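You operate a simulated robot arm through the tools that you are given. There is no shell and no other tool. Be economical: measure what you need, move in short steps, check, and stop when the job is done.

Carry out the task below with a simulated two-armed robot. There is one attempt and no reset: what you move stays moved.

TASK
Cure the leak at the hose clip; set the line to 4 bar.
Fine: main valve shut and 0 bar shown before the clip is screwed tight; regulator knob to its mark; main valve open again.

The check looks at the end state, three seconds after you hand in, the way a careful person would. Anything else that was tipped, shoved, dropped, spilled or broken makes it a failure.

THE ROBOT
Two 7-joint arms with fingered hands on one trunk, on a base that drives. Base frame: it is fixed to the floor where the robot stands at the start and does not move with it; the origin is under the middle of the robot, x ahead of it, y to its left, z up; the surface under the hand at the start is at about z = 0.58. Readings come in m, degrees, newtons and seconds.
The left shoulder is at the start at [0.083, 0.125, 1.094], the right one opposite. With the tool pointing down near the work surface each hand reaches from about 0.1 to 0.76 m from the robot's upright axis, wherever it stands, measured 20 degrees to its own side. Places, roughly: hose clip [0.7, 0.7, 0.9]; line gauge [0.6, 0.3, 1]; main valve [0.5, 0, 0.9]; regulator knob [0.6, 0.3, 0.9]. Payload 3.6 kg a hand.
Tool frame (each hand has its own): the origin (TCP) lies between the finger pads and is the grasp point; the fingertips stand 0.03 m ahead of it; z points along the fingers, y is the line along which they close. Largest opening 0.104 m; the body of the gripper starts 0.035 m behind the TCP. The gripper is a hand of 4 fingers: y runs from the thumb to the fingers, the wrist lies at [-0.015, -0.104, -0.178] in the tool frame.
Orientation is told as [roll, pitch, yaw] about the base's x, y, z axes, in that order, counted from this pose: with the fingers straight down and the wrist toward the robot, the tool's x, y and z point along [0, 1, 0], [1, 0, 0] and [0, 0, -1] of the base frame.

THE INTERFACE
- The arms move only by the tool play_rows. It takes "left_moves", "right_moves" or both (then of equal length, played together; a hand with none holds still); each is a list of rows, each an object (a shift or turn left out is 0) with "linear": the shift along the tool's x, y, z in m, a list of three; "angular": the turn, a rotation vector about the tool's x, y, z in degrees, a list of three. In form: [{"linear": [tx, ty, tz], "angular": [wx, wy, wz]}, ...]. A call has 1 to 12 rows; each row shifts and turns the commanded pose from where the row before left it, along the tool's axes as they then stand. A row lasts 0.2 s, in which the tool goes at most 0.05 m and 8.6 degrees; a call with a longer step from one row to the next is refused whole. Where a pose cannot be reached the arm comes as near as it can. A force on the tool above 70 N (or 10 N above the force at the start of the call, whichever is more), or a blocked arm, ends the call early, and 0.2 s more pass. In this call time passes only in rows, and 0.2 s behind the last. The reply holds the time, the measured pose of the TCP, the force on the tool along the base axes, the opening and the grip force, in the units named above and with some noise, with the torque about the TCP (base axes, N m) and any sound that the robot's microphone picked up.
- Cameras (640 x 400 px; columns grow to the right, rows downward): "scene" is now at [0.1886, 0.0361, 1.2321]; the picture's right is [0.44, -0.90, 0.00], its down [-0.54, -0.26, -0.80] and it looks along [0.72, 0.35, -0.60] (base axes); focal length 214 px, centre (320, 200). "left" rides on the left gripper at [-0.061, -0.092, -0.13] in its tool frame; the picture's right is [-0.81, -0.28, 0.52], its down [0.53, -0.71, 0.45] and it looks along [0.24, 0.64, 0.72] (tool axes); focal length 275 px, centre (320, 200). "right" rides on the right gripper at [0.061, -0.092, -0.13] in its tool frame; the picture's right is [-0.81, 0.27, -0.52], its down [-0.53, -0.71, 0.46] and it looks along [-0.24, 0.64, 0.72] (tool axes); focal length 275 px, centre (320, 200). There is no depth. A picture from a camera that has moved, and an enlarged one, comes with that camera's place and axes in the base frame and with its lens. The place of the scene camera against the robot may be out by one fixed shift of up to 0.012 m in any direction.
- get_image(camera): a new picture of that camera. No time passes.
- move_column(by): slides the trunk up (or, below 0, down) by that many m; the arms and the scene camera ride with it, the base frame stays. It gives what a move gives, with no picture.
- steer(legs): drives the robot by 1 to 6 legs, each [ahead, left, turn to the left] in m, m and degrees, along the robot's own axes; the way and the turn of a leg run together, so that a leg with both is an arc; at most 1.5 m and 180 degrees a leg. The arms and the cameras ride along, it lands a little off, and it stops where it bumps. It gives what a move gives.
- move_fingers(index, middle, ring, thumb_bend, thumb_turn, hand): sets how far each is bent, from 0 (flat) to 1 (curled in); at 0.3 the hand is open as for a grip, at 0.7 the pads meet at the TCP. One left out holds its place. A second passes; each finger stops where it meets its share of the squeeze, and holds until it gets a number again. It is the only way to open and close the hand. It gives what a move gives, with no picture; readings hold the bend of each and the force on the fingers (four entries, about 0 where the hand has none), thumb and palm. thumb_turn goes from beside the hand (0) to across from the fingers (1), as for a grip.
- pan_tilt(pan, tilt): turns the head with the scene camera to pan (to the left, within 80 degrees either way) and tilt (down, from -29 to 69), counted from straight ahead of the robot. It gives what a move gives.
- zoom(camera, box): a new picture of the part [left, top, right, bottom] of that camera's present view, enlarged. No time passes.
- close_job(): hands the job in; it is judged then, once.

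Work in short steps. Places have to be worked out from the pictures, the camera data and where the tool is seen: move nearer, look again, correct. Check each grasp and each placing, and mend what went wrong. You have 120 turns and 108 pictures in all, those below and enlarged ones among them. Open the grippers and draw the arms clear of the work before you hand the job in, unless the task says otherwise; then end with one line.

The tools are called after ">>>" by a JSON object that holds its "method" and its "body". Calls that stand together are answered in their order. play_rows: Moves the arms, as the interface text tells. Its arguments: {"type":"object","properties":{"left_moves":{"type":"array"},"right_moves":{"type":"array"}},"required":[]} The other tools are called the same way: move_column (by) slides the trunk up or down; move_fingers (index, middle, ring, thumb_bend, thumb_turn, hand) moves the fingers one by one; steer (legs) drives the base; pan_tilt (pan, tilt) turns the head that bears the scene camera; get_image (camera) takes a picture; zoom (camera, box) takes an enlarged picture of a part of a camera's view; close_job () hands the job in.

At the start:

```text
t: 0.0
left_eef_pos: [0.3986, 0.4233, 1.0697]
left_ee_rot: [0.0, 0.1, -0.1]
left_contact_force: [-0.2, 0.3, 0.2]
left_moment: [-0.03, 0.0, -0.02]
left_finger_gap: 0.104
left_grip_force: 0.1
left_shape: jaw
left_bend: [0.3, 0.3, 0.3, 0.3, 0.98]
left_finger forces: [0.0, 0.0, 0.0, 0.0, 0.1, 0.1]
right_eef_pos: [0.4771, 0.0901, 1.104]
right_ee_rot: [0.0, 0.0, 0.0]
right_contact_force: [0.1, -0.5, -0.5]
right_moment: [-0.04, -0.02, 0.0]
right_finger_gap: 0.1037
right_grip_force: 0.0
right_shape: jaw
right_bend: [0.3, 0.3, 0.3, 0.3, 0.98]
right_finger forces: [0.1, 0.1, 0.0, 0.1, 0.0, 0.0]
trunk travel left (down, up): [-0.325, 0.211]
robot x, y, heading: [0.0031, -0.0039, -0.2]
head pan, tilt: [25.9, 37.0]
```

scene: 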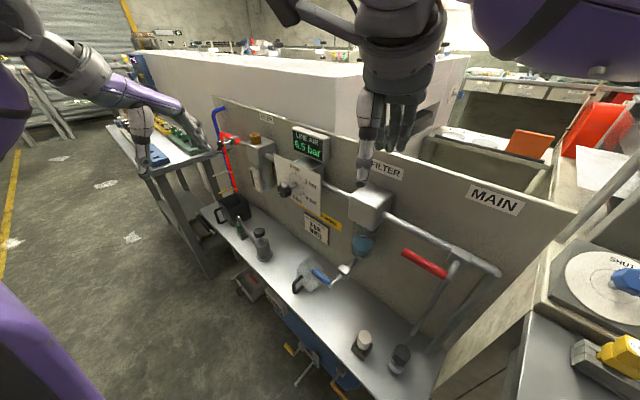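
right: 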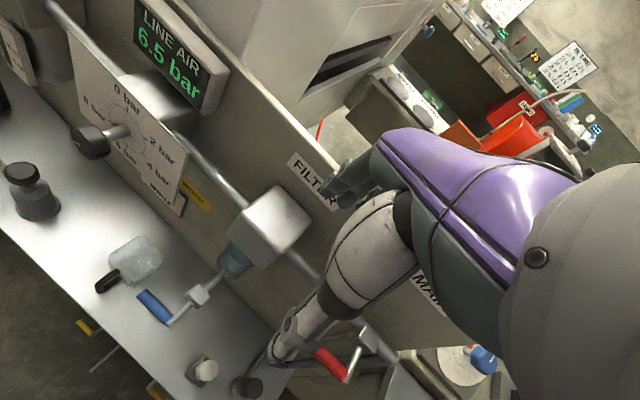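
left: 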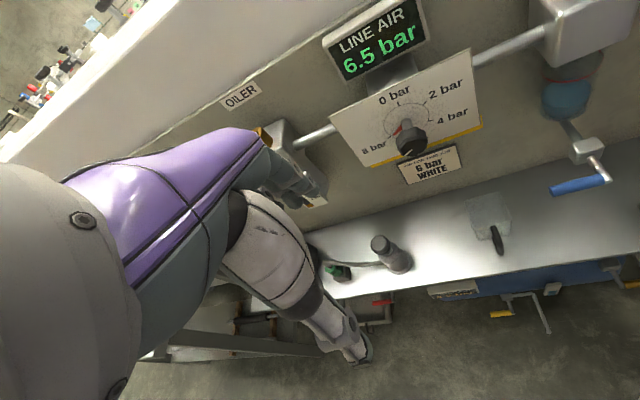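

The gauge shows 6.5 bar. I'll look closer at the dial, the main valve and the hose clip area.

>>> {"method": "zoom", "body": {"camera": "left", "box": [300, 0, 500, 200]}}

>>> {"method": "zoom", "body": {"camera": "scene", "box": [180, 90, 380, 250]}}

>>> {"method": "zoom", "body": {"camera": "scene", "box": [340, 180, 540, 340]}}

```text
2.00 times, centred on (400, 100) of left
camera zoom: at [0.3071, 0.3634, 1.2004], right [-0.28, -0.81, -0.52], down [-0.71, 0.53, -0.45], along [0.64, 0.24, -0.72], focal length 551 px, centre (160, 400)
```

zoom: 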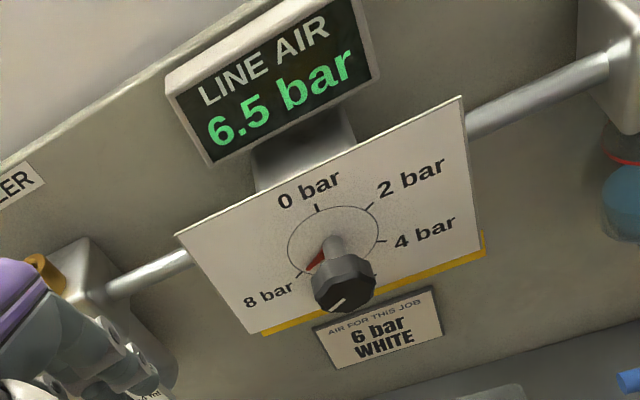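

```text
2.50 times, centred on (280, 170) of scene
camera zoom: at [0.1886, 0.0361, 1.2321], right [0.44, -0.9, 0.0], down [-0.54, -0.26, -0.8], along [0.72, 0.35, -0.6], focal length 536 px, centre (420, 275)
```

zoom: 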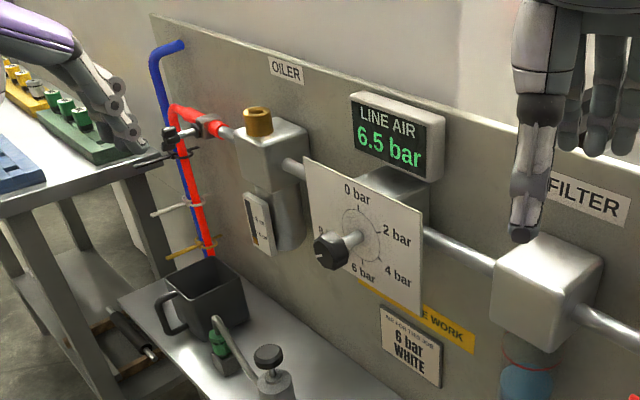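

```text
2.50 times, centred on (440, 260) of scene
camera zoom: at [0.1886, 0.0361, 1.2321], right [0.44, -0.9, 0.0], down [-0.54, -0.26, -0.8], along [0.72, 0.35, -0.6], focal length 536 px, centre (20, 50)
```

zoom: 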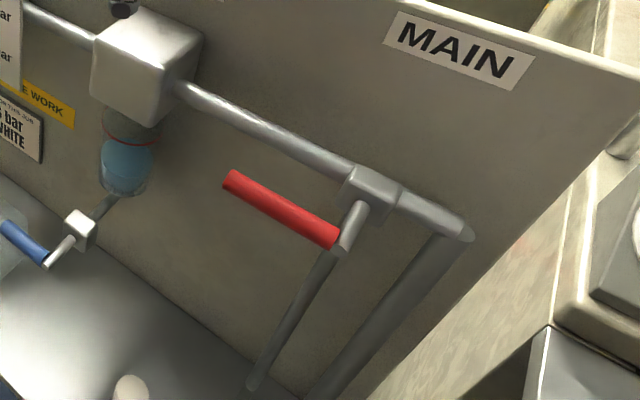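

The board runs at about 16° to the y axis, and the lever lies along the pipe, so the main valve is open. I'll draw the right hand back and to the right for a clear view, and turn the head to the valve.

>>> {"method": "play_rows", "body": {"right_moves": [{"linear": [-0.03, -0.03, 0]}, {"linear": [-0.03, -0.03, 0]}, {"linear": [-0.03, -0.03, 0]}, {"linear": [-0.03, -0.03, 0]}, {"linear": [-0.03, -0.02, 0]}]}}

>>> {"method": "pan_tilt", "body": {"pan": -5, "tilt": 40}}

>>> {"method": "get_image", "body": {"camera": "scene"}}

>>> {"method": "get_image", "body": {"camera": "right"}}

```text
t: 1.2
left_eef_pos: [0.3994, 0.4237, 1.0707]
left_ee_rot: [0.1, 0.0, 0.1]
left_contact_force: [0.2, -0.7, 0.0]
left_moment: [0.03, 0.02, 0.0]
left_finger_gap: 0.1036
left_grip_force: 0.1
left_shape: jaw
left_bend: [0.3, 0.3, 0.3, 0.3, 0.98]
left_finger forces: [0.0, 0.0, 0.1, 0.1, 0.0, 0.0]
right_eef_pos: [0.3361, -0.0586, 1.1041]
right_ee_rot: [0.1, -0.1, -0.4]
right_contact_force: [19.8, 10.4, -3.7]
right_moment: [-1.78, 2.75, -2.47]
right_finger_gap: 0.104
right_grip_force: 0.0
right_shape: jaw
right_bend: [0.3, 0.3, 0.3, 0.3, 0.98]
right_finger forces: [0.0, 0.1, 0.0, 0.0, 0.0, 0.0]
trunk travel left (down, up): [-0.325, 0.211]
robot x, y, heading: [-0.0011, -0.0008, -0.3]
head pan, tilt: [25.9, 37.0]
```

```text
t: 2.2
left_eef_pos: [0.3991, 0.4232, 1.071]
left_ee_rot: [0.0, -0.1, -0.1]
left_contact_force: [-0.1, 0.6, -0.3]
left_moment: [-0.02, 0.01, 0.0]
left_finger_gap: 0.1037
left_grip_force: 0.1
left_shape: jaw
left_bend: [0.3, 0.3, 0.3, 0.3, 0.98]
left_finger forces: [0.0, 0.1, 0.1, 0.1, 0.0, 0.0]
right_eef_pos: [0.3356, -0.0588, 1.1043]
right_ee_rot: [0.0, 0.0, 0.0]
right_contact_force: [0.1, 0.0, 0.9]
right_moment: [-0.04, 0.02, 0.03]
right_finger_gap: 0.1041
right_grip_force: 0.1
right_shape: jaw
right_bend: [0.3, 0.3, 0.3, 0.3, 0.98]
right_finger forces: [0.0, 0.0, 0.0, 0.1, 0.0, 0.0]
trunk travel left (down, up): [-0.325, 0.211]
robot x, y, heading: [0.0012, 0.0015, 0.1]
head pan, tilt: [-5.0, 40.0]
```

```text
101 pictures are left
camera scene: at [0.194, 0.0179, 1.2298], right [0.23, -0.97, 0.0], down [-0.61, -0.14, -0.78], along [0.76, 0.18, -0.62], focal length 214 px, centre (320, 200)
```

scene: 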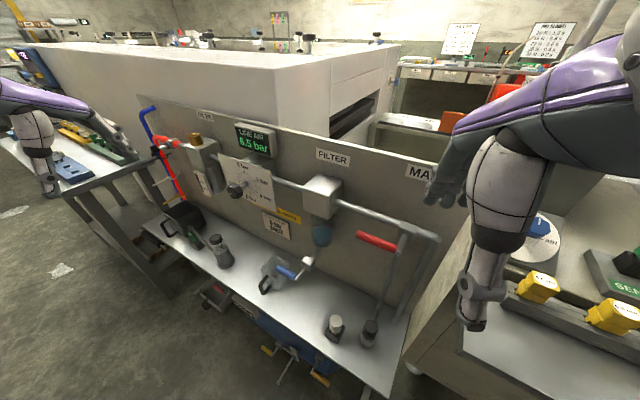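

```text
100 pictures are left
camera right: at [0.2439, 0.0035, 1.2352], right [0.28, -0.81, 0.52], down [-0.71, -0.53, -0.46], along [0.65, -0.24, -0.72], focal length 275 px, centre (320, 200)
```

right: 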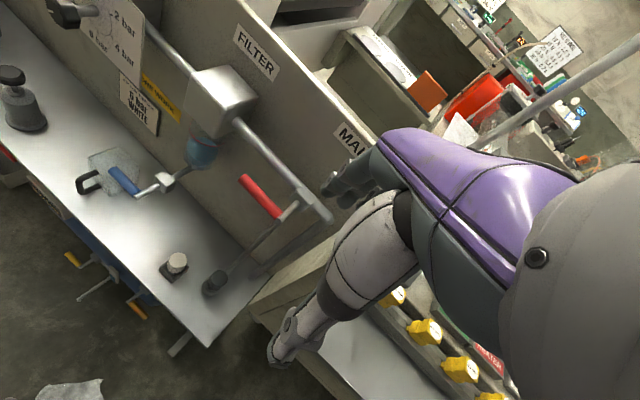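

From two views I put the lever at about z 0.93, with its pivot near [0.45, -0.05] and its tip near [0.475, 0.01]. I'll back off, shift left and turn the robot square to the board, so the right arm can work the valve and the left arm the knob and clip.

>>> {"method": "steer", "body": {"legs": [[-0.13, 0.25, 0], [0, 0, -16]]}}

>>> {"method": "pan_tilt", "body": {"pan": 0, "tilt": 35}}

>>> {"method": "get_image", "body": {"camera": "scene"}}

>>> {"method": "get_image", "body": {"camera": "left"}}

>>> {"method": "get_image", "body": {"camera": "right"}}

```text
t: 5.9
left_eef_pos: [0.3741, 0.5427, 1.0717]
left_ee_rot: [0.0, 0.1, -16.5]
left_contact_force: [-0.2, -0.1, -0.4]
left_moment: [-0.04, 0.01, 0.01]
left_finger_gap: 0.1036
left_grip_force: 0.1
left_shape: jaw
left_bend: [0.3, 0.3, 0.3, 0.3, 0.98]
left_finger forces: [0.1, 0.1, 0.0, 0.0, 0.0, 0.0]
right_eef_pos: [0.1777, 0.0986, 1.1053]
right_ee_rot: [0.1, -0.1, -16.7]
right_contact_force: [-0.6, -0.1, -0.4]
right_moment: [-0.03, 0.01, 0.01]
right_finger_gap: 0.1035
right_grip_force: 0.1
right_shape: jaw
right_bend: [0.3, 0.3, 0.3, 0.3, 0.98]
right_finger forces: [0.1, 0.0, 0.0, 0.0, 0.0, 0.1]
trunk travel left (down, up): [-0.325, 0.211]
robot x, y, heading: [-0.1264, 0.2458, -16.5]
head pan, tilt: [-5.0, 40.0]
```

```text
t: 6.5
left_eef_pos: [0.3734, 0.5436, 1.0697]
left_ee_rot: [0.1, -0.1, -16.5]
left_contact_force: [-0.4, 0.6, 0.8]
left_moment: [0.03, 0.01, 0.01]
left_finger_gap: 0.1036
left_grip_force: 0.1
left_shape: jaw
left_bend: [0.3, 0.3, 0.3, 0.3, 0.98]
left_finger forces: [0.1, 0.0, 0.1, 0.1, 0.0, 0.1]
right_eef_pos: [0.178, 0.0988, 1.1067]
right_ee_rot: [0.5, 0.0, -16.7]
right_contact_force: [-0.9, 1.3, 0.5]
right_moment: [0.0, 0.02, -0.04]
right_finger_gap: 0.104
right_grip_force: 0.0
right_shape: jaw
right_bend: [0.3, 0.3, 0.3, 0.3, 0.98]
right_finger forces: [0.0, 0.0, 0.0, 0.0, 0.1, 0.1]
trunk travel left (down, up): [-0.325, 0.211]
robot x, y, heading: [-0.1299, 0.2476, -16.4]
head pan, tilt: [0.0, 35.0]
```

```text
99 pictures are left
camera scene: at [0.0635, 0.2099, 1.2305], right [-0.07, -1.0, 0.0], down [-0.61, 0.04, -0.79], along [0.79, -0.05, -0.62], focal length 214 px, centre (320, 200)
```

scene: 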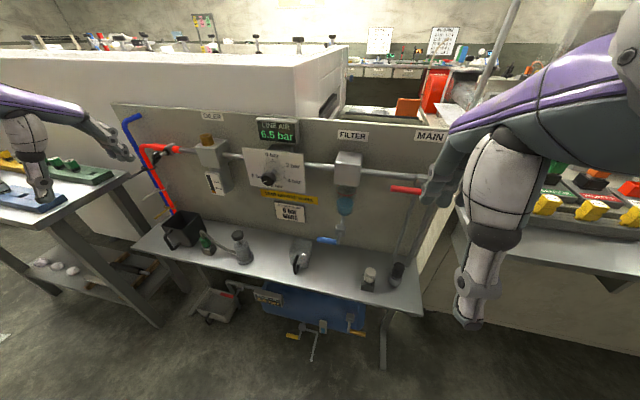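

```text
98 pictures are left
camera left: at [0.2689, 0.5112, 1.2004], right [-0.49, -0.7, -0.52], down [-0.53, 0.71, -0.46], along [0.69, 0.05, -0.72], focal length 275 px, centre (320, 200)
```

left: 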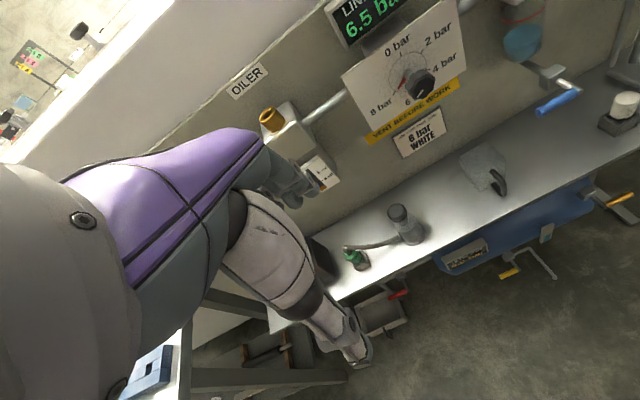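

```text
97 pictures are left
camera right: at [0.1073, 0.1827, 1.2376], right [0.03, -0.86, 0.51], down [-0.83, -0.3, -0.46], along [0.55, -0.41, -0.72], focal length 275 px, centre (320, 200)
```

right: 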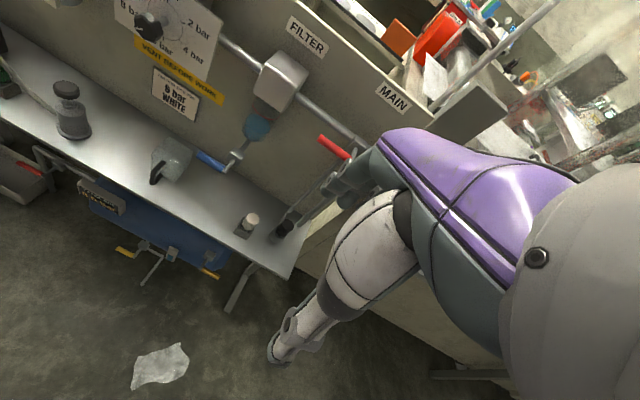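

The yellow sign reads "VENT BEFORE WORK", so the blue drain lever may be needed. The lever tip triangulates to about [0.480, 0.012, 0.927]. I'll bring the right hand to about 0.12 m in front of the lever and then turn it to point at the board.

>>> {"method": "play_rows", "body": {"right_moves": [{"linear": [-0.003, 0.02, 0.01]}, {"linear": [-0.006, 0.035, 0.03]}, {"linear": [-0.006, 0.035, 0.03]}, {"linear": [-0.006, 0.035, 0.03]}, {"linear": [-0.006, 0.035, 0.03]}, {"linear": [-0.004, 0.025, 0.03]}, {"linear": [0, 0.01, 0.02]}]}}

>>> {"method": "play_rows", "body": {"right_moves": [{"angular": [-7.5, 0, 0]}, {"angular": [-7.5, 0, 0]}, {"angular": [-7.5, 0, 0]}, {"angular": [-7.5, 0, 0]}, {"angular": [-7.5, 0, 0]}, {"angular": [-7.5, 0, 0]}, {"angular": [-7.5, 0, 0]}, {"angular": [-7.5, 0, 0]}, {"angular": [-7.5, 0, 0]}, {"angular": [-7.5, 0, 0]}, {"angular": [-7.5, 0, 0]}, {"angular": [-7.5, 0, 0]}]}}

>>> {"method": "get_image", "body": {"camera": "scene"}}

>>> {"method": "get_image", "body": {"camera": "right"}}

```text
t: 8.2
left_eef_pos: [0.3738, 0.5431, 1.071]
left_ee_rot: [0.0, -0.1, -16.5]
left_contact_force: [-0.4, 0.6, -0.8]
left_moment: [-0.02, -0.01, -0.01]
left_finger_gap: 0.1038
left_grip_force: 0.2
left_shape: jaw
left_bend: [0.3, 0.3, 0.3, 0.3, 0.98]
left_finger forces: [0.0, 0.0, 0.0, 0.1, 0.1, 0.0]
right_eef_pos: [0.3582, 0.0107, 0.9233]
right_ee_rot: [0.1, 0.0, -16.7]
right_contact_force: [-0.4, 0.1, 0.2]
right_moment: [-0.02, -0.03, 0.0]
right_finger_gap: 0.1038
right_grip_force: 0.1
right_shape: jaw
right_bend: [0.3, 0.3, 0.3, 0.3, 0.98]
right_finger forces: [0.1, 0.0, 0.0, 0.1, 0.1, 0.0]
trunk travel left (down, up): [-0.325, 0.211]
robot x, y, heading: [-0.1286, 0.2478, -16.4]
head pan, tilt: [0.0, 35.0]
```

```text
t: 10.8
left_eef_pos: [0.374, 0.5439, 1.0708]
left_ee_rot: [0.0, -0.1, -16.5]
left_contact_force: [-0.1, 0.8, 0.3]
left_moment: [-0.01, -0.02, 0.02]
left_finger_gap: 0.1037
left_grip_force: 0.0
left_shape: jaw
left_bend: [0.3, 0.3, 0.3, 0.3, 0.98]
left_finger forces: [0.1, 0.0, 0.0, 0.0, 0.0, 0.0]
right_eef_pos: [0.4537, 0.1692, 1.077]
right_ee_rot: [22.2, -89.2, -39.2]
right_contact_force: [0.9, -0.8, 0.7]
right_moment: [0.0, 0.0, -0.01]
right_finger_gap: 0.104
right_grip_force: 0.1
right_shape: jaw
right_bend: [0.3, 0.3, 0.3, 0.3, 0.98]
right_finger forces: [0.0, 0.1, 0.0, 0.0, 0.1, 0.0]
right hand out of reach, approached as far as the arm can: row 4, 5, 6, 7, 8, 9, 10, 11, 12
trunk travel left (down, up): [-0.325, 0.211]
robot x, y, heading: [-0.1259, 0.2497, -16.3]
head pan, tilt: [0.0, 35.0]
```

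```text
96 pictures are left
camera scene: at [0.0619, 0.1915, 1.2352], right [-0.28, -0.96, 0.0], down [-0.55, 0.16, -0.82], along [0.79, -0.23, -0.57], focal length 214 px, centre (320, 200)
```

scene: 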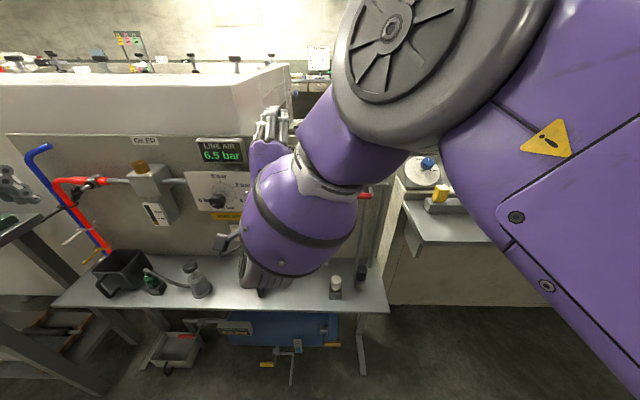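

```text
95 pictures are left
camera right: at [0.347, 0.267, 0.9874], right [-0.73, -0.63, 0.28], down [0.27, -0.64, -0.72], along [0.63, -0.45, 0.63], focal length 275 px, centre (320, 200)
```

right: 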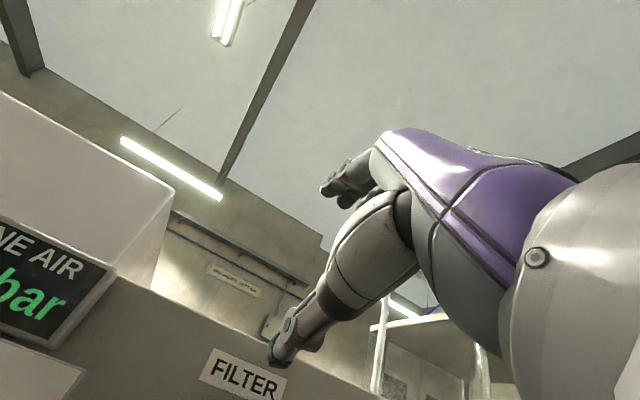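

That orientation (wrist below the hand) is out of the right arm's reach, and the arm swung high without touching anything. I'll undo the turn the same way.

>>> {"method": "play_rows", "body": {"right_moves": [{"angular": [7.5, 0, 0]}, {"angular": [7.5, 0, 0]}, {"angular": [7.5, 0, 0]}, {"angular": [7.5, 0, 0]}, {"angular": [7.5, 0, 0]}, {"angular": [7.5, 0, 0]}, {"angular": [7.5, 0, 0]}, {"angular": [7.5, 0, 0]}, {"angular": [7.5, 0, 0]}, {"angular": [7.5, 0, 0]}, {"angular": [7.5, 0, 0]}, {"angular": [7.5, 0, 0]}]}}

>>> {"method": "get_image", "body": {"camera": "scene"}}

```text
t: 13.3
left_eef_pos: [0.3738, 0.5435, 1.0711]
left_ee_rot: [-0.1, 0.0, -16.5]
left_contact_force: [-0.4, -0.4, -0.4]
left_moment: [0.04, 0.02, 0.03]
left_finger_gap: 0.1038
left_grip_force: 0.1
left_shape: jaw
left_bend: [0.3, 0.3, 0.3, 0.3, 0.98]
left_finger forces: [0.0, 0.1, 0.0, 0.0, 0.1, 0.1]
right_eef_pos: [0.4548, 0.1688, 1.0754]
right_ee_rot: [0.1, 0.2, -16.7]
right_contact_force: [0.5, -0.3, -0.4]
right_moment: [0.02, -0.01, 0.0]
right_finger_gap: 0.1039
right_grip_force: 0.0
right_shape: jaw
right_bend: [0.3, 0.3, 0.3, 0.3, 0.98]
right_finger forces: [0.0, 0.0, 0.0, 0.0, 0.1, 0.0]
trunk travel left (down, up): [-0.325, 0.211]
robot x, y, heading: [-0.1277, 0.2494, -16.6]
head pan, tilt: [0.0, 35.0]
```

```text
94 pictures are left
camera scene: at [0.0622, 0.191, 1.2351], right [-0.28, -0.96, 0.0], down [-0.55, 0.16, -0.82], along [0.79, -0.23, -0.57], focal length 214 px, centre (320, 200)
```

scene: 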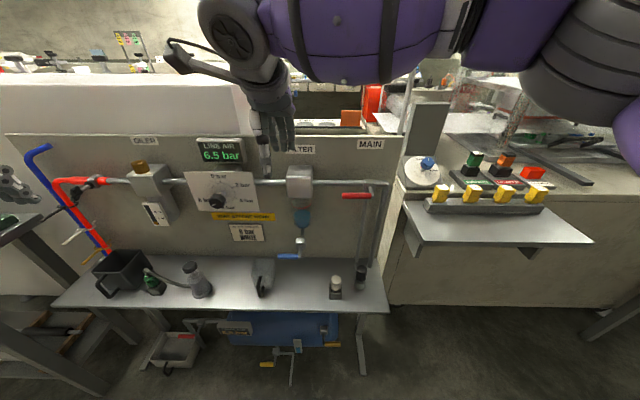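

The arm is back to a clean pose, and the scene view of the board is clear. I'll zoom on the lever and the drain.

>>> {"method": "zoom", "body": {"camera": "scene", "box": [260, 140, 420, 300]}}

>>> {"method": "zoom", "body": {"camera": "scene", "box": [20, 120, 280, 300]}}

```text
2.50 times, centred on (340, 220) of scene
camera zoom: at [0.0622, 0.191, 1.2351], right [-0.28, -0.96, 0.0], down [-0.55, 0.16, -0.82], along [0.79, -0.23, -0.57], focal length 536 px, centre (270, 150)
```

zoom: 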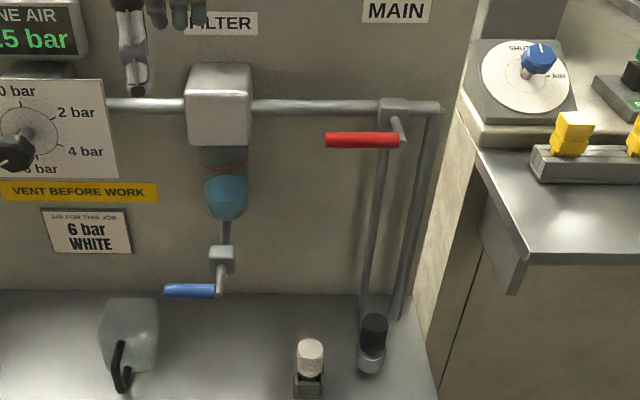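

```text
2.22 times, centred on (150, 210) of scene
camera zoom: at [0.0622, 0.191, 1.2351], right [-0.28, -0.96, 0.0], down [-0.55, 0.16, -0.82], along [0.79, -0.23, -0.57], focal length 477 px, centre (698, 178)
```

zoom: 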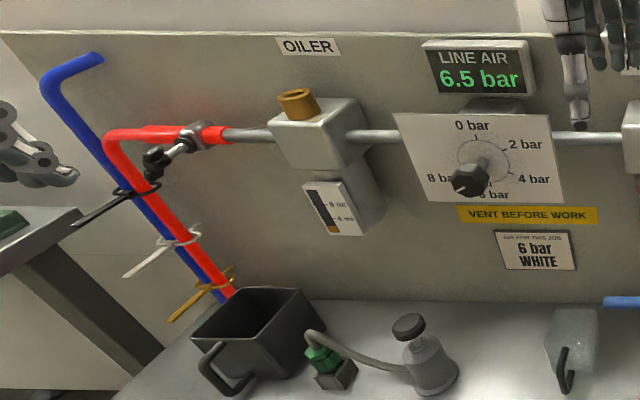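

The red lever runs from its pivot at about [0.47, -0.064, 0.927] to its tip at about [0.485, 0.008, 0.927]. I'll bring the right hand in front of it, then turn to fingers forward with the wrist on the right, which suits this arm, doing the turn in two stages.

>>> {"method": "play_rows", "body": {"right_moves": [{"linear": [-0.02, -0.008, 0.0]}, {"linear": [-0.033, -0.012, 0.01]}, {"linear": [-0.033, -0.012, 0.015]}, {"linear": [-0.033, -0.012, 0.015]}, {"linear": [-0.033, -0.012, 0.015]}, {"linear": [-0.033, -0.01, 0.01]}, {"linear": [-0.033, -0.01, 0.01]}]}}

>>> {"method": "play_rows", "body": {"right_moves": [{"angular": [-4, -4, -4]}, {"angular": [-4, -4, -4]}, {"angular": [-4, -4, -4]}, {"angular": [-4, -4, -4]}, {"angular": [-4, -4, -4]}, {"angular": [-4, -4, -4]}]}}

```text
t: 14.9
left_eef_pos: [0.3727, 0.5433, 1.0717]
left_ee_rot: [0.1, 0.0, -16.6]
left_contact_force: [-1.2, 0.1, -0.1]
left_moment: [0.03, 0.0, -0.02]
left_finger_gap: 0.1038
left_grip_force: 0.0
left_shape: jaw
left_bend: [0.3, 0.3, 0.3, 0.3, 0.98]
left_finger forces: [0.1, 0.0, 0.0, 0.0, 0.0, 0.0]
right_eef_pos: [0.3161, -0.0176, 1.0022]
right_ee_rot: [0.2, 0.0, -16.7]
right_contact_force: [-0.2, -0.5, -0.3]
right_moment: [-0.01, -0.02, 0.02]
right_finger_gap: 0.1042
right_grip_force: 0.1
right_shape: jaw
right_bend: [0.3, 0.3, 0.3, 0.3, 0.98]
right_finger forces: [0.0, 0.1, 0.1, 0.0, 0.0, 0.0]
trunk travel left (down, up): [-0.325, 0.211]
robot x, y, heading: [-0.1298, 0.2468, -16.6]
head pan, tilt: [0.0, 35.0]
```

```text
t: 16.4
left_eef_pos: [0.3727, 0.5437, 1.0695]
left_ee_rot: [0.0, -0.1, -16.5]
left_contact_force: [-0.7, 0.0, -0.8]
left_moment: [-0.01, -0.01, 0.0]
left_finger_gap: 0.1036
left_grip_force: 0.1
left_shape: jaw
left_bend: [0.3, 0.3, 0.3, 0.3, 0.98]
left_finger forces: [0.0, 0.0, 0.0, 0.0, 0.0, 0.0]
right_eef_pos: [0.3193, -0.019, 1.0013]
right_ee_rot: [-29.3, -17.5, 12.7]
right_contact_force: [-0.3, 0.0, 0.9]
right_moment: [0.03, 0.02, 0.0]
right_finger_gap: 0.1039
right_grip_force: 0.2
right_shape: jaw
right_bend: [0.3, 0.3, 0.3, 0.3, 0.98]
right_finger forces: [0.0, 0.0, 0.0, 0.1, 0.0, 0.0]
trunk travel left (down, up): [-0.325, 0.211]
robot x, y, heading: [-0.1245, 0.2453, -16.6]
head pan, tilt: [0.0, 35.0]
```

It is reachable so far, so I continue the turn.

>>> {"method": "play_rows", "body": {"right_moves": [{"angular": [-4.2, -4.2, -4.2]}, {"angular": [-4.2, -4.2, -4.2]}, {"angular": [-4.2, -4.2, -4.2]}, {"angular": [-4.2, -4.2, -4.2]}, {"angular": [-4.2, -4.2, -4.2]}, {"angular": [-4.2, -4.2, -4.2]}]}}

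>>> {"method": "get_image", "body": {"camera": "scene"}}

>>> {"method": "get_image", "body": {"camera": "right"}}

```text
t: 17.8
left_eef_pos: [0.3735, 0.5428, 1.0714]
left_ee_rot: [0.1, 0.1, -16.5]
left_contact_force: [0.3, 0.3, 1.3]
left_moment: [0.0, 0.01, -0.01]
left_finger_gap: 0.1039
left_grip_force: 0.1
left_shape: jaw
left_bend: [0.3, 0.3, 0.3, 0.3, 0.98]
left_finger forces: [0.0, 0.1, 0.1, 0.0, 0.1, 0.1]
right_eef_pos: [0.3262, -0.029, 1.0149]
right_ee_rot: [-57.3, -18.0, 43.0]
right_contact_force: [-0.5, -0.5, 0.8]
right_moment: [0.0, -0.02, 0.04]
right_finger_gap: 0.1038
right_grip_force: 0.1
right_shape: jaw
right_bend: [0.3, 0.3, 0.3, 0.3, 0.98]
right_finger forces: [0.0, 0.0, 0.0, 0.0, 0.0, 0.0]
right hand out of reach, approached as far as the arm can: row 3, 4, 5, 6
trunk travel left (down, up): [-0.325, 0.211]
robot x, y, heading: [-0.1299, 0.247, -16.3]
head pan, tilt: [0.0, 35.0]
```

```text
91 pictures are left
camera scene: at [0.0619, 0.1911, 1.2352], right [-0.28, -0.96, 0.0], down [-0.55, 0.16, -0.82], along [0.79, -0.23, -0.57], focal length 214 px, centre (320, 200)
```

scene: 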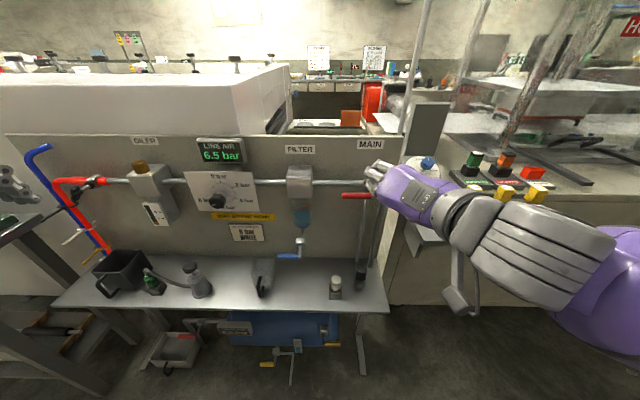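

```text
90 pictures are left
camera right: at [0.1607, 0.0117, 1.0047], right [-0.02, -0.03, 1.0], down [-0.08, -1.0, -0.03], along [1.0, -0.08, 0.02], focal length 275 px, centre (320, 200)
```

right: 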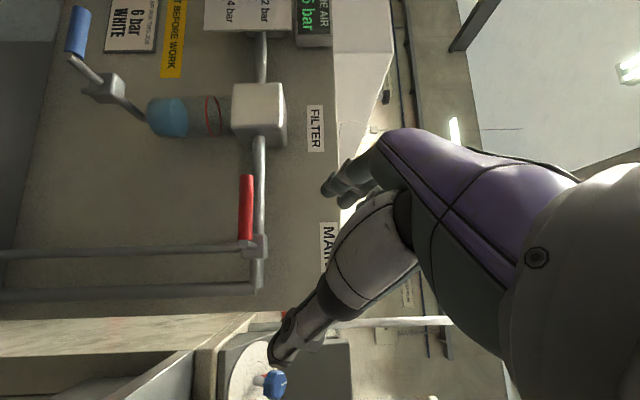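

The hand camera now shows the lever, drain and stem clearly, with the fingers pointing forward-right and about 31° down. I'll close the fingers into a poker and move it above the lever tip.

>>> {"method": "move_fingers", "body": {"hand": "right", "index": 0.7, "middle": 0.7, "ring": 0.7, "thumb_bend": 0.7}}

>>> {"method": "play_rows", "body": {"right_moves": [{"linear": [-0.005, 0.012, 0.01]}, {"linear": [-0.003, 0.02, 0.015]}, {"linear": [0, 0.02, 0.015]}, {"linear": [0, 0.02, 0.015]}]}}

>>> {"method": "zoom", "body": {"camera": "scene", "box": [260, 100, 480, 260]}}

>>> {"method": "get_image", "body": {"camera": "right"}}

```text
t: 18.8
left_eef_pos: [0.3721, 0.5436, 1.0714]
left_ee_rot: [-0.1, 0.1, -16.5]
left_contact_force: [0.1, -0.5, 0.1]
left_moment: [-0.04, 0.0, 0.0]
left_finger_gap: 0.1033
left_grip_force: 0.0
left_shape: jaw
left_bend: [0.3, 0.3, 0.3, 0.3, 0.98]
left_finger forces: [0.0, 0.1, 0.0, 0.0, 0.1, 0.0]
right_eef_pos: [0.3256, -0.0285, 1.0137]
right_ee_rot: [-57.2, -18.1, 43.1]
right_contact_force: [-0.2, -1.6, 0.7]
right_moment: [-0.03, 0.01, 0.0]
right_finger_gap: 0.0016
right_grip_force: 0.1
right_shape: fingers
right_bend: [0.7, 0.7, 0.7, 0.7, 0.98]
right_finger forces: [0.0, 0.0, 0.0, 0.0, 0.0, 0.0]
trunk travel left (down, up): [-0.325, 0.211]
robot x, y, heading: [-0.1295, 0.2507, -16.5]
head pan, tilt: [0.0, 35.0]
```

```text
t: 19.8
left_eef_pos: [0.3744, 0.5431, 1.07]
left_ee_rot: [0.0, 0.0, -16.5]
left_contact_force: [0.8, 0.5, 0.6]
left_moment: [-0.01, 0.01, -0.02]
left_finger_gap: 0.1037
left_grip_force: 0.1
left_shape: jaw
left_bend: [0.3, 0.3, 0.3, 0.3, 0.98]
left_finger forces: [0.1, 0.1, 0.1, 0.1, 0.1, 0.0]
right_eef_pos: [0.3918, -0.02, 1.0189]
right_ee_rot: [-57.2, -17.9, 43.1]
right_contact_force: [-0.2, 0.3, -0.4]
right_moment: [-0.01, -0.01, -0.03]
right_finger_gap: 0.0014
right_grip_force: 0.1
right_shape: fingers
right_bend: [0.7, 0.7, 0.7, 0.7, 0.98]
right_finger forces: [0.1, 0.1, 0.1, 0.0, 0.1, 0.0]
right hand out of reach, approached as far as the arm can: row 4
trunk travel left (down, up): [-0.325, 0.211]
robot x, y, heading: [-0.1283, 0.247, -16.5]
head pan, tilt: [0.0, 35.0]
```

```text
2.50 times, centred on (370, 180) of scene
camera zoom: at [0.062, 0.191, 1.2351], right [-0.28, -0.96, 0.0], down [-0.55, 0.16, -0.82], along [0.79, -0.23, -0.57], focal length 536 px, centre (195, 250)
```

zoom: 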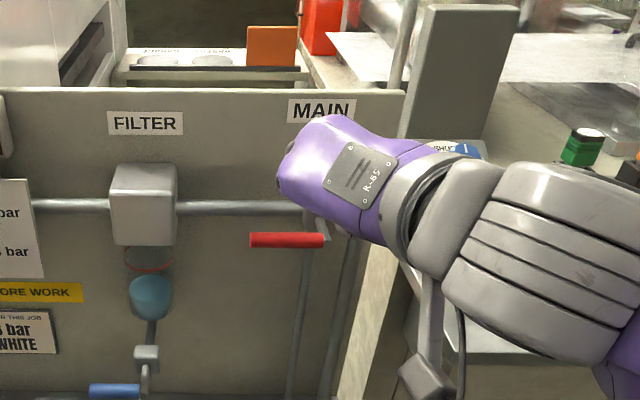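

```text
88 pictures are left
camera right: at [0.2273, 0.0209, 1.0101], right [-0.02, -0.03, 1.0], down [-0.08, -1.0, -0.03], along [1.0, -0.08, 0.02], focal length 275 px, centre (320, 200)
```

right: 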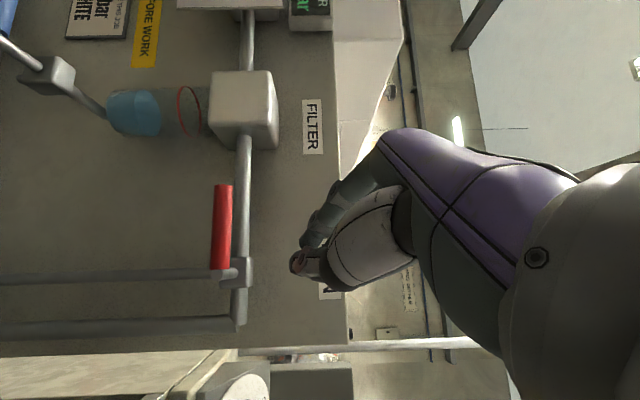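

The lever height z≈0.927 is consistent in this view too. The arm is near its limit here, so I'll use the base to carry the hand the last 8 cm so it stands above the lever.

>>> {"method": "steer", "body": {"legs": [[0.07, 0.04, 0]]}}

>>> {"method": "get_image", "body": {"camera": "right"}}

>>> {"method": "zoom", "body": {"camera": "scene", "box": [260, 100, 480, 260]}}

```text
t: 20.8
left_eef_pos: [0.4534, 0.5615, 1.071]
left_ee_rot: [0.0, 0.0, -16.5]
left_contact_force: [-0.1, -0.3, 0.1]
left_moment: [-0.02, 0.01, 0.0]
left_finger_gap: 0.1037
left_grip_force: 0.1
left_shape: jaw
left_bend: [0.3, 0.3, 0.3, 0.3, 0.98]
left_finger forces: [0.0, 0.0, 0.1, 0.1, 0.0, 0.0]
right_eef_pos: [0.4721, -0.0001, 1.0196]
right_ee_rot: [-57.2, -17.9, 42.8]
right_contact_force: [0.3, -0.5, -0.6]
right_moment: [0.03, 0.0, -0.03]
right_finger_gap: 0.0013
right_grip_force: 0.0
right_shape: fingers
right_bend: [0.7, 0.7, 0.7, 0.7, 0.98]
right_finger forces: [0.0, 0.0, 0.0, 0.0, 0.0, 0.0]
trunk travel left (down, up): [-0.325, 0.211]
robot x, y, heading: [-0.0487, 0.2666, -16.4]
head pan, tilt: [0.0, 35.0]
```

```text
87 pictures are left
camera right: at [0.3064, 0.0402, 1.0098], right [-0.02, -0.03, 1.0], down [-0.08, -1.0, -0.03], along [1.0, -0.08, 0.02], focal length 275 px, centre (320, 200)
```

right: 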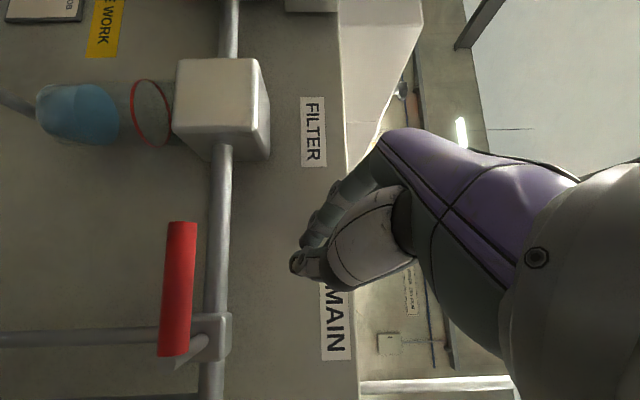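

```text
2.50 times, centred on (370, 180) of scene
camera zoom: at [0.1415, 0.2103, 1.235], right [-0.28, -0.96, 0.0], down [-0.55, 0.16, -0.82], along [0.79, -0.23, -0.57], focal length 536 px, centre (195, 250)
```

zoom: 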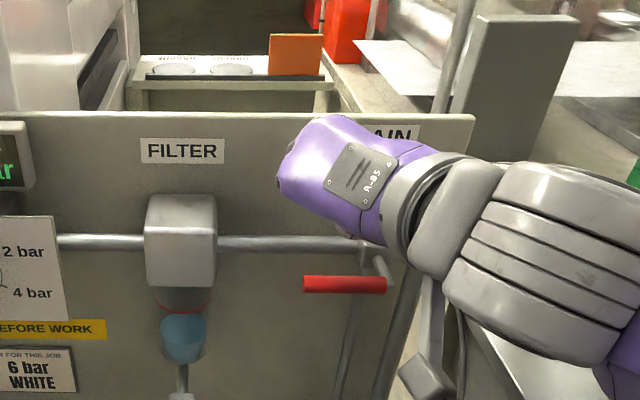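

The fingertips are about 0.07 m above the lever at mid-length. I'll move 2 cm left toward the lever's tip and 3 cm down, then look.

>>> {"method": "play_rows", "body": {"right_moves": [{"linear": [0.017, 0.0037, 0.005]}, {"linear": [0.017, 0.0037, 0.005]}]}}

>>> {"method": "get_image", "body": {"camera": "right"}}

```text
t: 21.4
left_eef_pos: [0.4531, 0.5626, 1.0714]
left_ee_rot: [0.0, 0.1, -16.5]
left_contact_force: [0.2, 0.4, 0.5]
left_moment: [-0.02, -0.02, -0.02]
left_finger_gap: 0.1038
left_grip_force: 0.0
left_shape: jaw
left_bend: [0.3, 0.3, 0.3, 0.3, 0.98]
left_finger forces: [0.1, 0.1, 0.0, 0.1, 0.0, 0.1]
right_eef_pos: [0.4705, -0.0006, 1.0206]
right_ee_rot: [-57.2, -17.8, 43.1]
right_contact_force: [-0.4, 0.0, -0.1]
right_moment: [0.03, -0.02, 0.01]
right_finger_gap: 0.0013
right_grip_force: 0.0
right_shape: fingers
right_bend: [0.7, 0.7, 0.7, 0.7, 0.98]
right_finger forces: [0.0, 0.1, 0.0, 0.1, 0.0, 0.0]
right hand out of reach, approached as far as the arm can: row 1, 2
trunk travel left (down, up): [-0.325, 0.211]
robot x, y, heading: [-0.0492, 0.2701, -16.5]
head pan, tilt: [0.0, 35.0]
```

```text
85 pictures are left
camera right: at [0.3057, 0.0401, 1.0101], right [-0.02, -0.03, 1.0], down [-0.08, -1.0, -0.03], along [1.0, -0.08, 0.02], focal length 275 px, centre (320, 200)
```

right: 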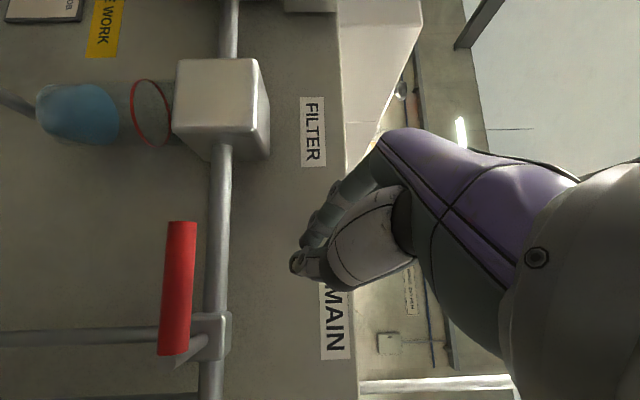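

The right arm is at its reach limit in this posture, so I'll use the trunk for the downward stroke. First I pull the left hand back so it stays clear when the trunk lowers, then lower 3 cm and step 2 cm left.

>>> {"method": "play_rows", "body": {"left_moves": [{"linear": [0, -0.02, -0.01]}, {"linear": [0, -0.03, -0.01]}, {"linear": [0, -0.03, -0.01]}, {"linear": [0, -0.02, -0.01]}]}}

>>> {"method": "steer", "body": {"legs": [[0, 0.02, 0]]}}

>>> {"method": "move_column", "body": {"by": -0.04}}

>>> {"method": "get_image", "body": {"camera": "right"}}

```text
t: 22.4
left_eef_pos: [0.3554, 0.5913, 1.1095]
left_ee_rot: [0.0, 0.1, -16.5]
left_contact_force: [-0.2, -0.2, -0.4]
left_moment: [-0.01, -0.01, 0.02]
left_finger_gap: 0.1036
left_grip_force: 0.0
left_shape: jaw
left_bend: [0.3, 0.3, 0.3, 0.3, 0.98]
left_finger forces: [0.0, 0.0, 0.0, 0.0, 0.0, 0.1]
right_eef_pos: [0.4709, 0.0001, 1.0193]
right_ee_rot: [-57.2, -17.9, 43.0]
right_contact_force: [0.0, -0.4, -0.3]
right_moment: [0.0, -0.01, -0.01]
right_finger_gap: 0.0013
right_grip_force: 0.0
right_shape: fingers
right_bend: [0.7, 0.7, 0.7, 0.7, 0.98]
right_finger forces: [0.1, 0.0, 0.0, 0.0, 0.0, 0.0]
trunk travel left (down, up): [-0.325, 0.211]
robot x, y, heading: [-0.0523, 0.2725, -16.5]
head pan, tilt: [0.0, 35.0]
```

```text
t: 23.3
left_eef_pos: [0.3613, 0.6106, 1.1092]
left_ee_rot: [0.1, 0.1, -16.5]
left_contact_force: [-0.4, -0.2, -0.3]
left_moment: [-0.04, -0.02, 0.02]
left_finger_gap: 0.1038
left_grip_force: 0.1
left_shape: jaw
left_bend: [0.3, 0.3, 0.3, 0.3, 0.98]
left_finger forces: [0.1, 0.0, 0.1, 0.0, 0.1, 0.1]
right_eef_pos: [0.4772, 0.0184, 1.0199]
right_ee_rot: [-57.3, -18.0, 43.1]
right_contact_force: [0.2, 0.2, 0.2]
right_moment: [-0.01, -0.02, -0.02]
right_finger_gap: 0.0013
right_grip_force: 0.0
right_shape: fingers
right_bend: [0.7, 0.7, 0.7, 0.7, 0.98]
right_finger forces: [0.0, 0.0, 0.1, 0.0, 0.1, 0.0]
trunk travel left (down, up): [-0.325, 0.211]
robot x, y, heading: [-0.0443, 0.2882, -16.5]
head pan, tilt: [0.0, 35.0]
```

```text
t: 24.1
left_eef_pos: [0.3623, 0.6089, 1.0697]
left_ee_rot: [0.1, 0.0, -16.5]
left_contact_force: [-0.7, -0.3, -0.1]
left_moment: [-0.01, 0.02, -0.03]
left_finger_gap: 0.1037
left_grip_force: 0.1
left_shape: jaw
left_bend: [0.3, 0.3, 0.3, 0.3, 0.98]
left_finger forces: [0.0, 0.1, 0.0, 0.1, 0.0, 0.0]
right_eef_pos: [0.4763, 0.0179, 0.9801]
right_ee_rot: [-57.0, -17.8, 43.1]
right_contact_force: [-1.2, -0.4, -0.1]
right_moment: [0.02, 0.03, 0.02]
right_finger_gap: 0.0012
right_grip_force: 0.1
right_shape: fingers
right_bend: [0.7, 0.7, 0.7, 0.7, 0.98]
right_finger forces: [0.0, 0.0, 0.0, 0.0, 0.0, 0.0]
trunk travel left (down, up): [-0.285, 0.251]
robot x, y, heading: [-0.044, 0.2913, -16.2]
head pan, tilt: [0.0, 35.0]
```

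```text
84 pictures are left
camera right: at [0.3113, 0.0583, 0.9711], right [-0.02, -0.03, 1.0], down [-0.08, -1.0, -0.03], along [1.0, -0.08, 0.01], focal length 275 px, centre (320, 200)
```

right: 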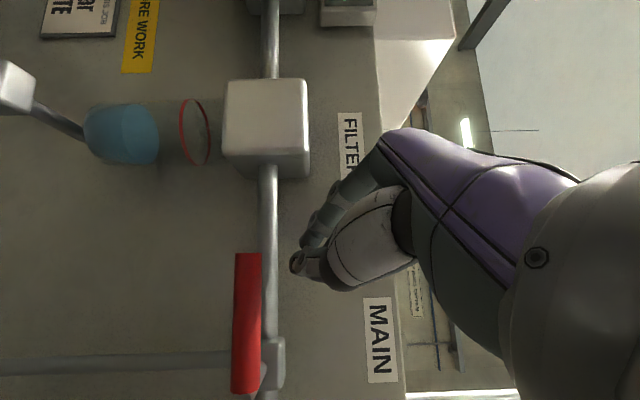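

The poker is right over the lever's end, with about 2 cm of gap. I'll step 1 cm right for more overlap and press down with the trunk.

>>> {"method": "steer", "body": {"legs": [[0, -0.012, 0]]}}

>>> {"method": "move_column", "body": {"by": -0.04}}

>>> {"method": "get_image", "body": {"camera": "right"}}

```text
t: 24.9
left_eef_pos: [0.3583, 0.598, 1.0694]
left_ee_rot: [0.1, 0.0, -16.6]
left_contact_force: [-0.9, 1.1, 0.0]
left_moment: [0.03, 0.02, -0.01]
left_finger_gap: 0.1036
left_grip_force: 0.0
left_shape: jaw
left_bend: [0.3, 0.3, 0.3, 0.3, 0.98]
left_finger forces: [0.0, 0.0, 0.0, 0.0, 0.0, 0.0]
right_eef_pos: [0.4725, 0.0061, 0.9783]
right_ee_rot: [-57.0, -17.8, 43.1]
right_contact_force: [0.7, 0.6, 0.1]
right_moment: [-0.01, -0.01, 0.01]
right_finger_gap: 0.0014
right_grip_force: 0.1
right_shape: fingers
right_bend: [0.7, 0.7, 0.7, 0.7, 0.98]
right_finger forces: [0.0, 0.0, 0.0, 0.1, 0.1, 0.1]
trunk travel left (down, up): [-0.285, 0.251]
robot x, y, heading: [-0.0468, 0.2798, -16.4]
head pan, tilt: [0.0, 35.0]
```

```text
t: 25.8
left_eef_pos: [0.3551, 0.5998, 1.0304]
left_ee_rot: [0.0, -0.2, -16.5]
left_contact_force: [0.1, 0.2, 0.1]
left_moment: [0.04, 0.0, 0.01]
left_finger_gap: 0.1035
left_grip_force: 0.1
left_shape: jaw
left_bend: [0.3, 0.3, 0.3, 0.3, 0.98]
left_finger forces: [0.0, 0.0, 0.0, 0.0, 0.0, 0.1]
right_eef_pos: [0.4716, 0.0076, 0.9439]
right_ee_rot: [-57.2, -18.1, 43.4]
right_contact_force: [-9.0, 4.9, 30.9]
right_moment: [-0.29, 0.25, -0.14]
right_finger_gap: 0.0017
right_grip_force: 16.9
right_shape: fingers
right_bend: [0.7, 0.69, 0.7, 0.72, 1.0]
right_finger forces: [0.0, 0.0, 0.0, 0.1, 33.6, 0.1]
trunk travel left (down, up): [-0.245, 0.291]
robot x, y, heading: [-0.0476, 0.2744, -16.3]
head pan, tilt: [0.0, 35.0]
```

```text
83 pictures are left
camera right: at [0.3064, 0.0473, 0.9339], right [-0.02, -0.03, 1.0], down [-0.08, -1.0, -0.03], along [1.0, -0.08, 0.02], focal length 275 px, centre (320, 200)
```

right: 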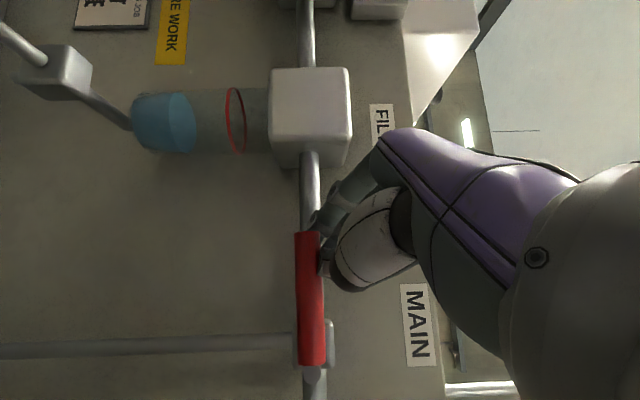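

The thumb is pressing the lever with about 31 N, and the lever seems only slightly tilted. I'll press a little further to see whether it turns this way.

>>> {"method": "move_column", "body": {"by": -0.012}}

>>> {"method": "get_image", "body": {"camera": "right"}}

```text
t: 26.4
left_eef_pos: [0.3539, 0.6005, 1.019]
left_ee_rot: [0.0, -0.3, -16.5]
left_contact_force: [0.2, -0.3, -0.1]
left_moment: [0.0, -0.02, 0.01]
left_finger_gap: 0.1039
left_grip_force: 0.1
left_shape: jaw
left_bend: [0.3, 0.3, 0.3, 0.3, 0.98]
left_finger forces: [0.1, 0.0, 0.1, 0.1, 0.0, 0.0]
right_eef_pos: [0.4705, 0.009, 0.9354]
right_ee_rot: [-57.6, -18.2, 43.6]
right_contact_force: [-20.4, 10.9, 44.7]
right_moment: [-0.53, 0.21, -0.29]
right_finger_gap: 0.0091
right_grip_force: 23.8
right_shape: fingers
right_bend: [0.7, 0.68, 0.7, 0.73, 1.0]
right_finger forces: [0.9, 0.0, 0.0, 0.0, 46.6, 0.0]
trunk travel left (down, up): [-0.233, 0.303]
robot x, y, heading: [-0.0489, 0.2797, -16.4]
head pan, tilt: [0.0, 35.0]
```

```text
82 pictures are left
camera right: at [0.305, 0.0485, 0.9241], right [-0.03, -0.03, 1.0], down [-0.08, -1.0, -0.03], along [1.0, -0.08, 0.03], focal length 275 px, centre (320, 200)
```

right: 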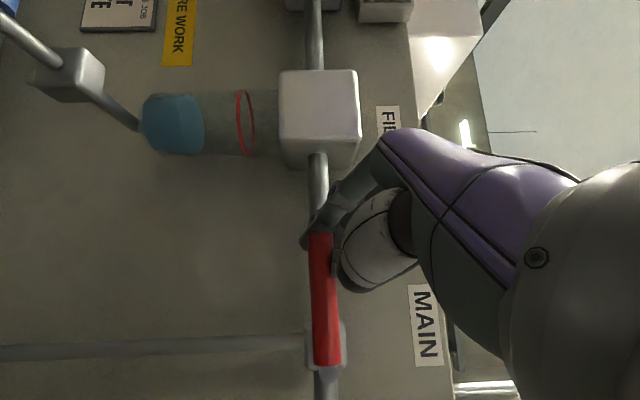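

The fingers flex but the lever doesn't turn downward, so it must close upward (clockwise). I'll back off: trunk up, base back, and the hand turned back to its default pose, so I can take a handshake pose and push up from below.

>>> {"method": "move_column", "body": {"by": 0.11}}

>>> {"method": "steer", "body": {"legs": [[-0.15, 0, 0]]}}

>>> {"method": "play_rows", "body": {"right_moves": [{"angular": [4, 4, 4]}, {"angular": [4.2, 4.2, 4.2]}, {"angular": [4.2, 4.2, 4.2]}, {"angular": [4.2, 4.2, 4.2]}, {"angular": [4.2, 4.2, 4.2]}, {"angular": [4.2, 4.2, 4.2]}, {"angular": [4.2, 4.2, 4.2]}, {"angular": [4.2, 4.2, 4.2]}, {"angular": [4.2, 4.2, 4.2]}]}}

>>> {"method": "zoom", "body": {"camera": "scene", "box": [160, 120, 420, 280]}}

```text
t: 27.8
left_eef_pos: [0.3587, 0.5988, 1.1281]
left_ee_rot: [0.0, 0.1, -16.4]
left_contact_force: [-0.4, -0.3, -0.3]
left_moment: [0.03, 0.02, 0.02]
left_finger_gap: 0.1035
left_grip_force: 0.1
left_shape: jaw
left_bend: [0.3, 0.3, 0.3, 0.3, 0.98]
left_finger forces: [0.0, 0.0, 0.0, 0.1, 0.0, 0.0]
right_eef_pos: [0.4744, 0.0056, 1.0356]
right_ee_rot: [-56.5, -17.5, 43.0]
right_contact_force: [-0.1, -0.4, -0.9]
right_moment: [0.01, 0.01, -0.01]
right_finger_gap: 0.0006
right_grip_force: 0.0
right_shape: fingers
right_bend: [0.7, 0.7, 0.7, 0.7, 0.98]
right_finger forces: [0.0, 0.0, 0.1, 0.0, 0.1, 0.0]
trunk travel left (down, up): [-0.343, 0.193]
robot x, y, heading: [-0.049, 0.2735, -16.4]
head pan, tilt: [0.0, 35.0]
```

```text
t: 29.1
left_eef_pos: [0.2172, 0.6399, 1.1276]
left_ee_rot: [0.1, -0.1, -16.6]
left_contact_force: [-0.3, 0.8, -0.3]
left_moment: [-0.02, -0.02, 0.0]
left_finger_gap: 0.1034
left_grip_force: 0.0
left_shape: jaw
left_bend: [0.3, 0.3, 0.3, 0.3, 0.98]
left_finger forces: [0.0, 0.0, 0.0, 0.0, 0.0, 0.0]
right_eef_pos: [0.3314, 0.0471, 1.0367]
right_ee_rot: [-56.6, -17.5, 42.9]
right_contact_force: [0.1, 0.7, -0.4]
right_moment: [-0.04, -0.02, -0.01]
right_finger_gap: 0.0007
right_grip_force: 0.0
right_shape: fingers
right_bend: [0.7, 0.7, 0.7, 0.7, 0.98]
right_finger forces: [0.0, 0.1, 0.0, 0.1, 0.1, 0.0]
trunk travel left (down, up): [-0.343, 0.193]
robot x, y, heading: [-0.1885, 0.3195, -16.6]
head pan, tilt: [0.0, 35.0]
```

```text
t: 31.1
left_eef_pos: [0.2182, 0.6394, 1.1268]
left_ee_rot: [-0.1, 0.0, -16.6]
left_contact_force: [0.4, 0.7, -0.1]
left_moment: [-0.04, 0.0, -0.02]
left_finger_gap: 0.1037
left_grip_force: 0.1
left_shape: jaw
left_bend: [0.3, 0.3, 0.3, 0.3, 0.98]
left_finger forces: [0.0, 0.0, 0.0, 0.0, 0.0, 0.1]
right_eef_pos: [0.3321, 0.0474, 1.0361]
right_ee_rot: [-5.6, -4.0, -8.7]
right_contact_force: [-0.2, 0.6, -0.1]
right_moment: [0.0, 0.03, -0.02]
right_finger_gap: 0.001
right_grip_force: 0.1
right_shape: fingers
right_bend: [0.7, 0.7, 0.7, 0.7, 0.98]
right_finger forces: [0.1, 0.0, 0.1, 0.0, 0.1, 0.0]
trunk travel left (down, up): [-0.343, 0.193]
robot x, y, heading: [-0.1884, 0.3164, -16.7]
head pan, tilt: [0.0, 35.0]
```

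```text
2.46 times, centred on (290, 200) of scene
camera zoom: at [-0.0024, 0.26, 1.2525], right [-0.29, -0.96, 0.0], down [-0.55, 0.16, -0.82], along [0.79, -0.23, -0.57], focal length 528 px, centre (394, 200)
```

zoom: 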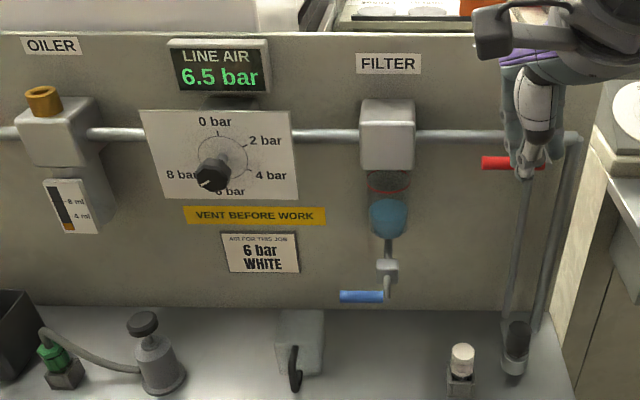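

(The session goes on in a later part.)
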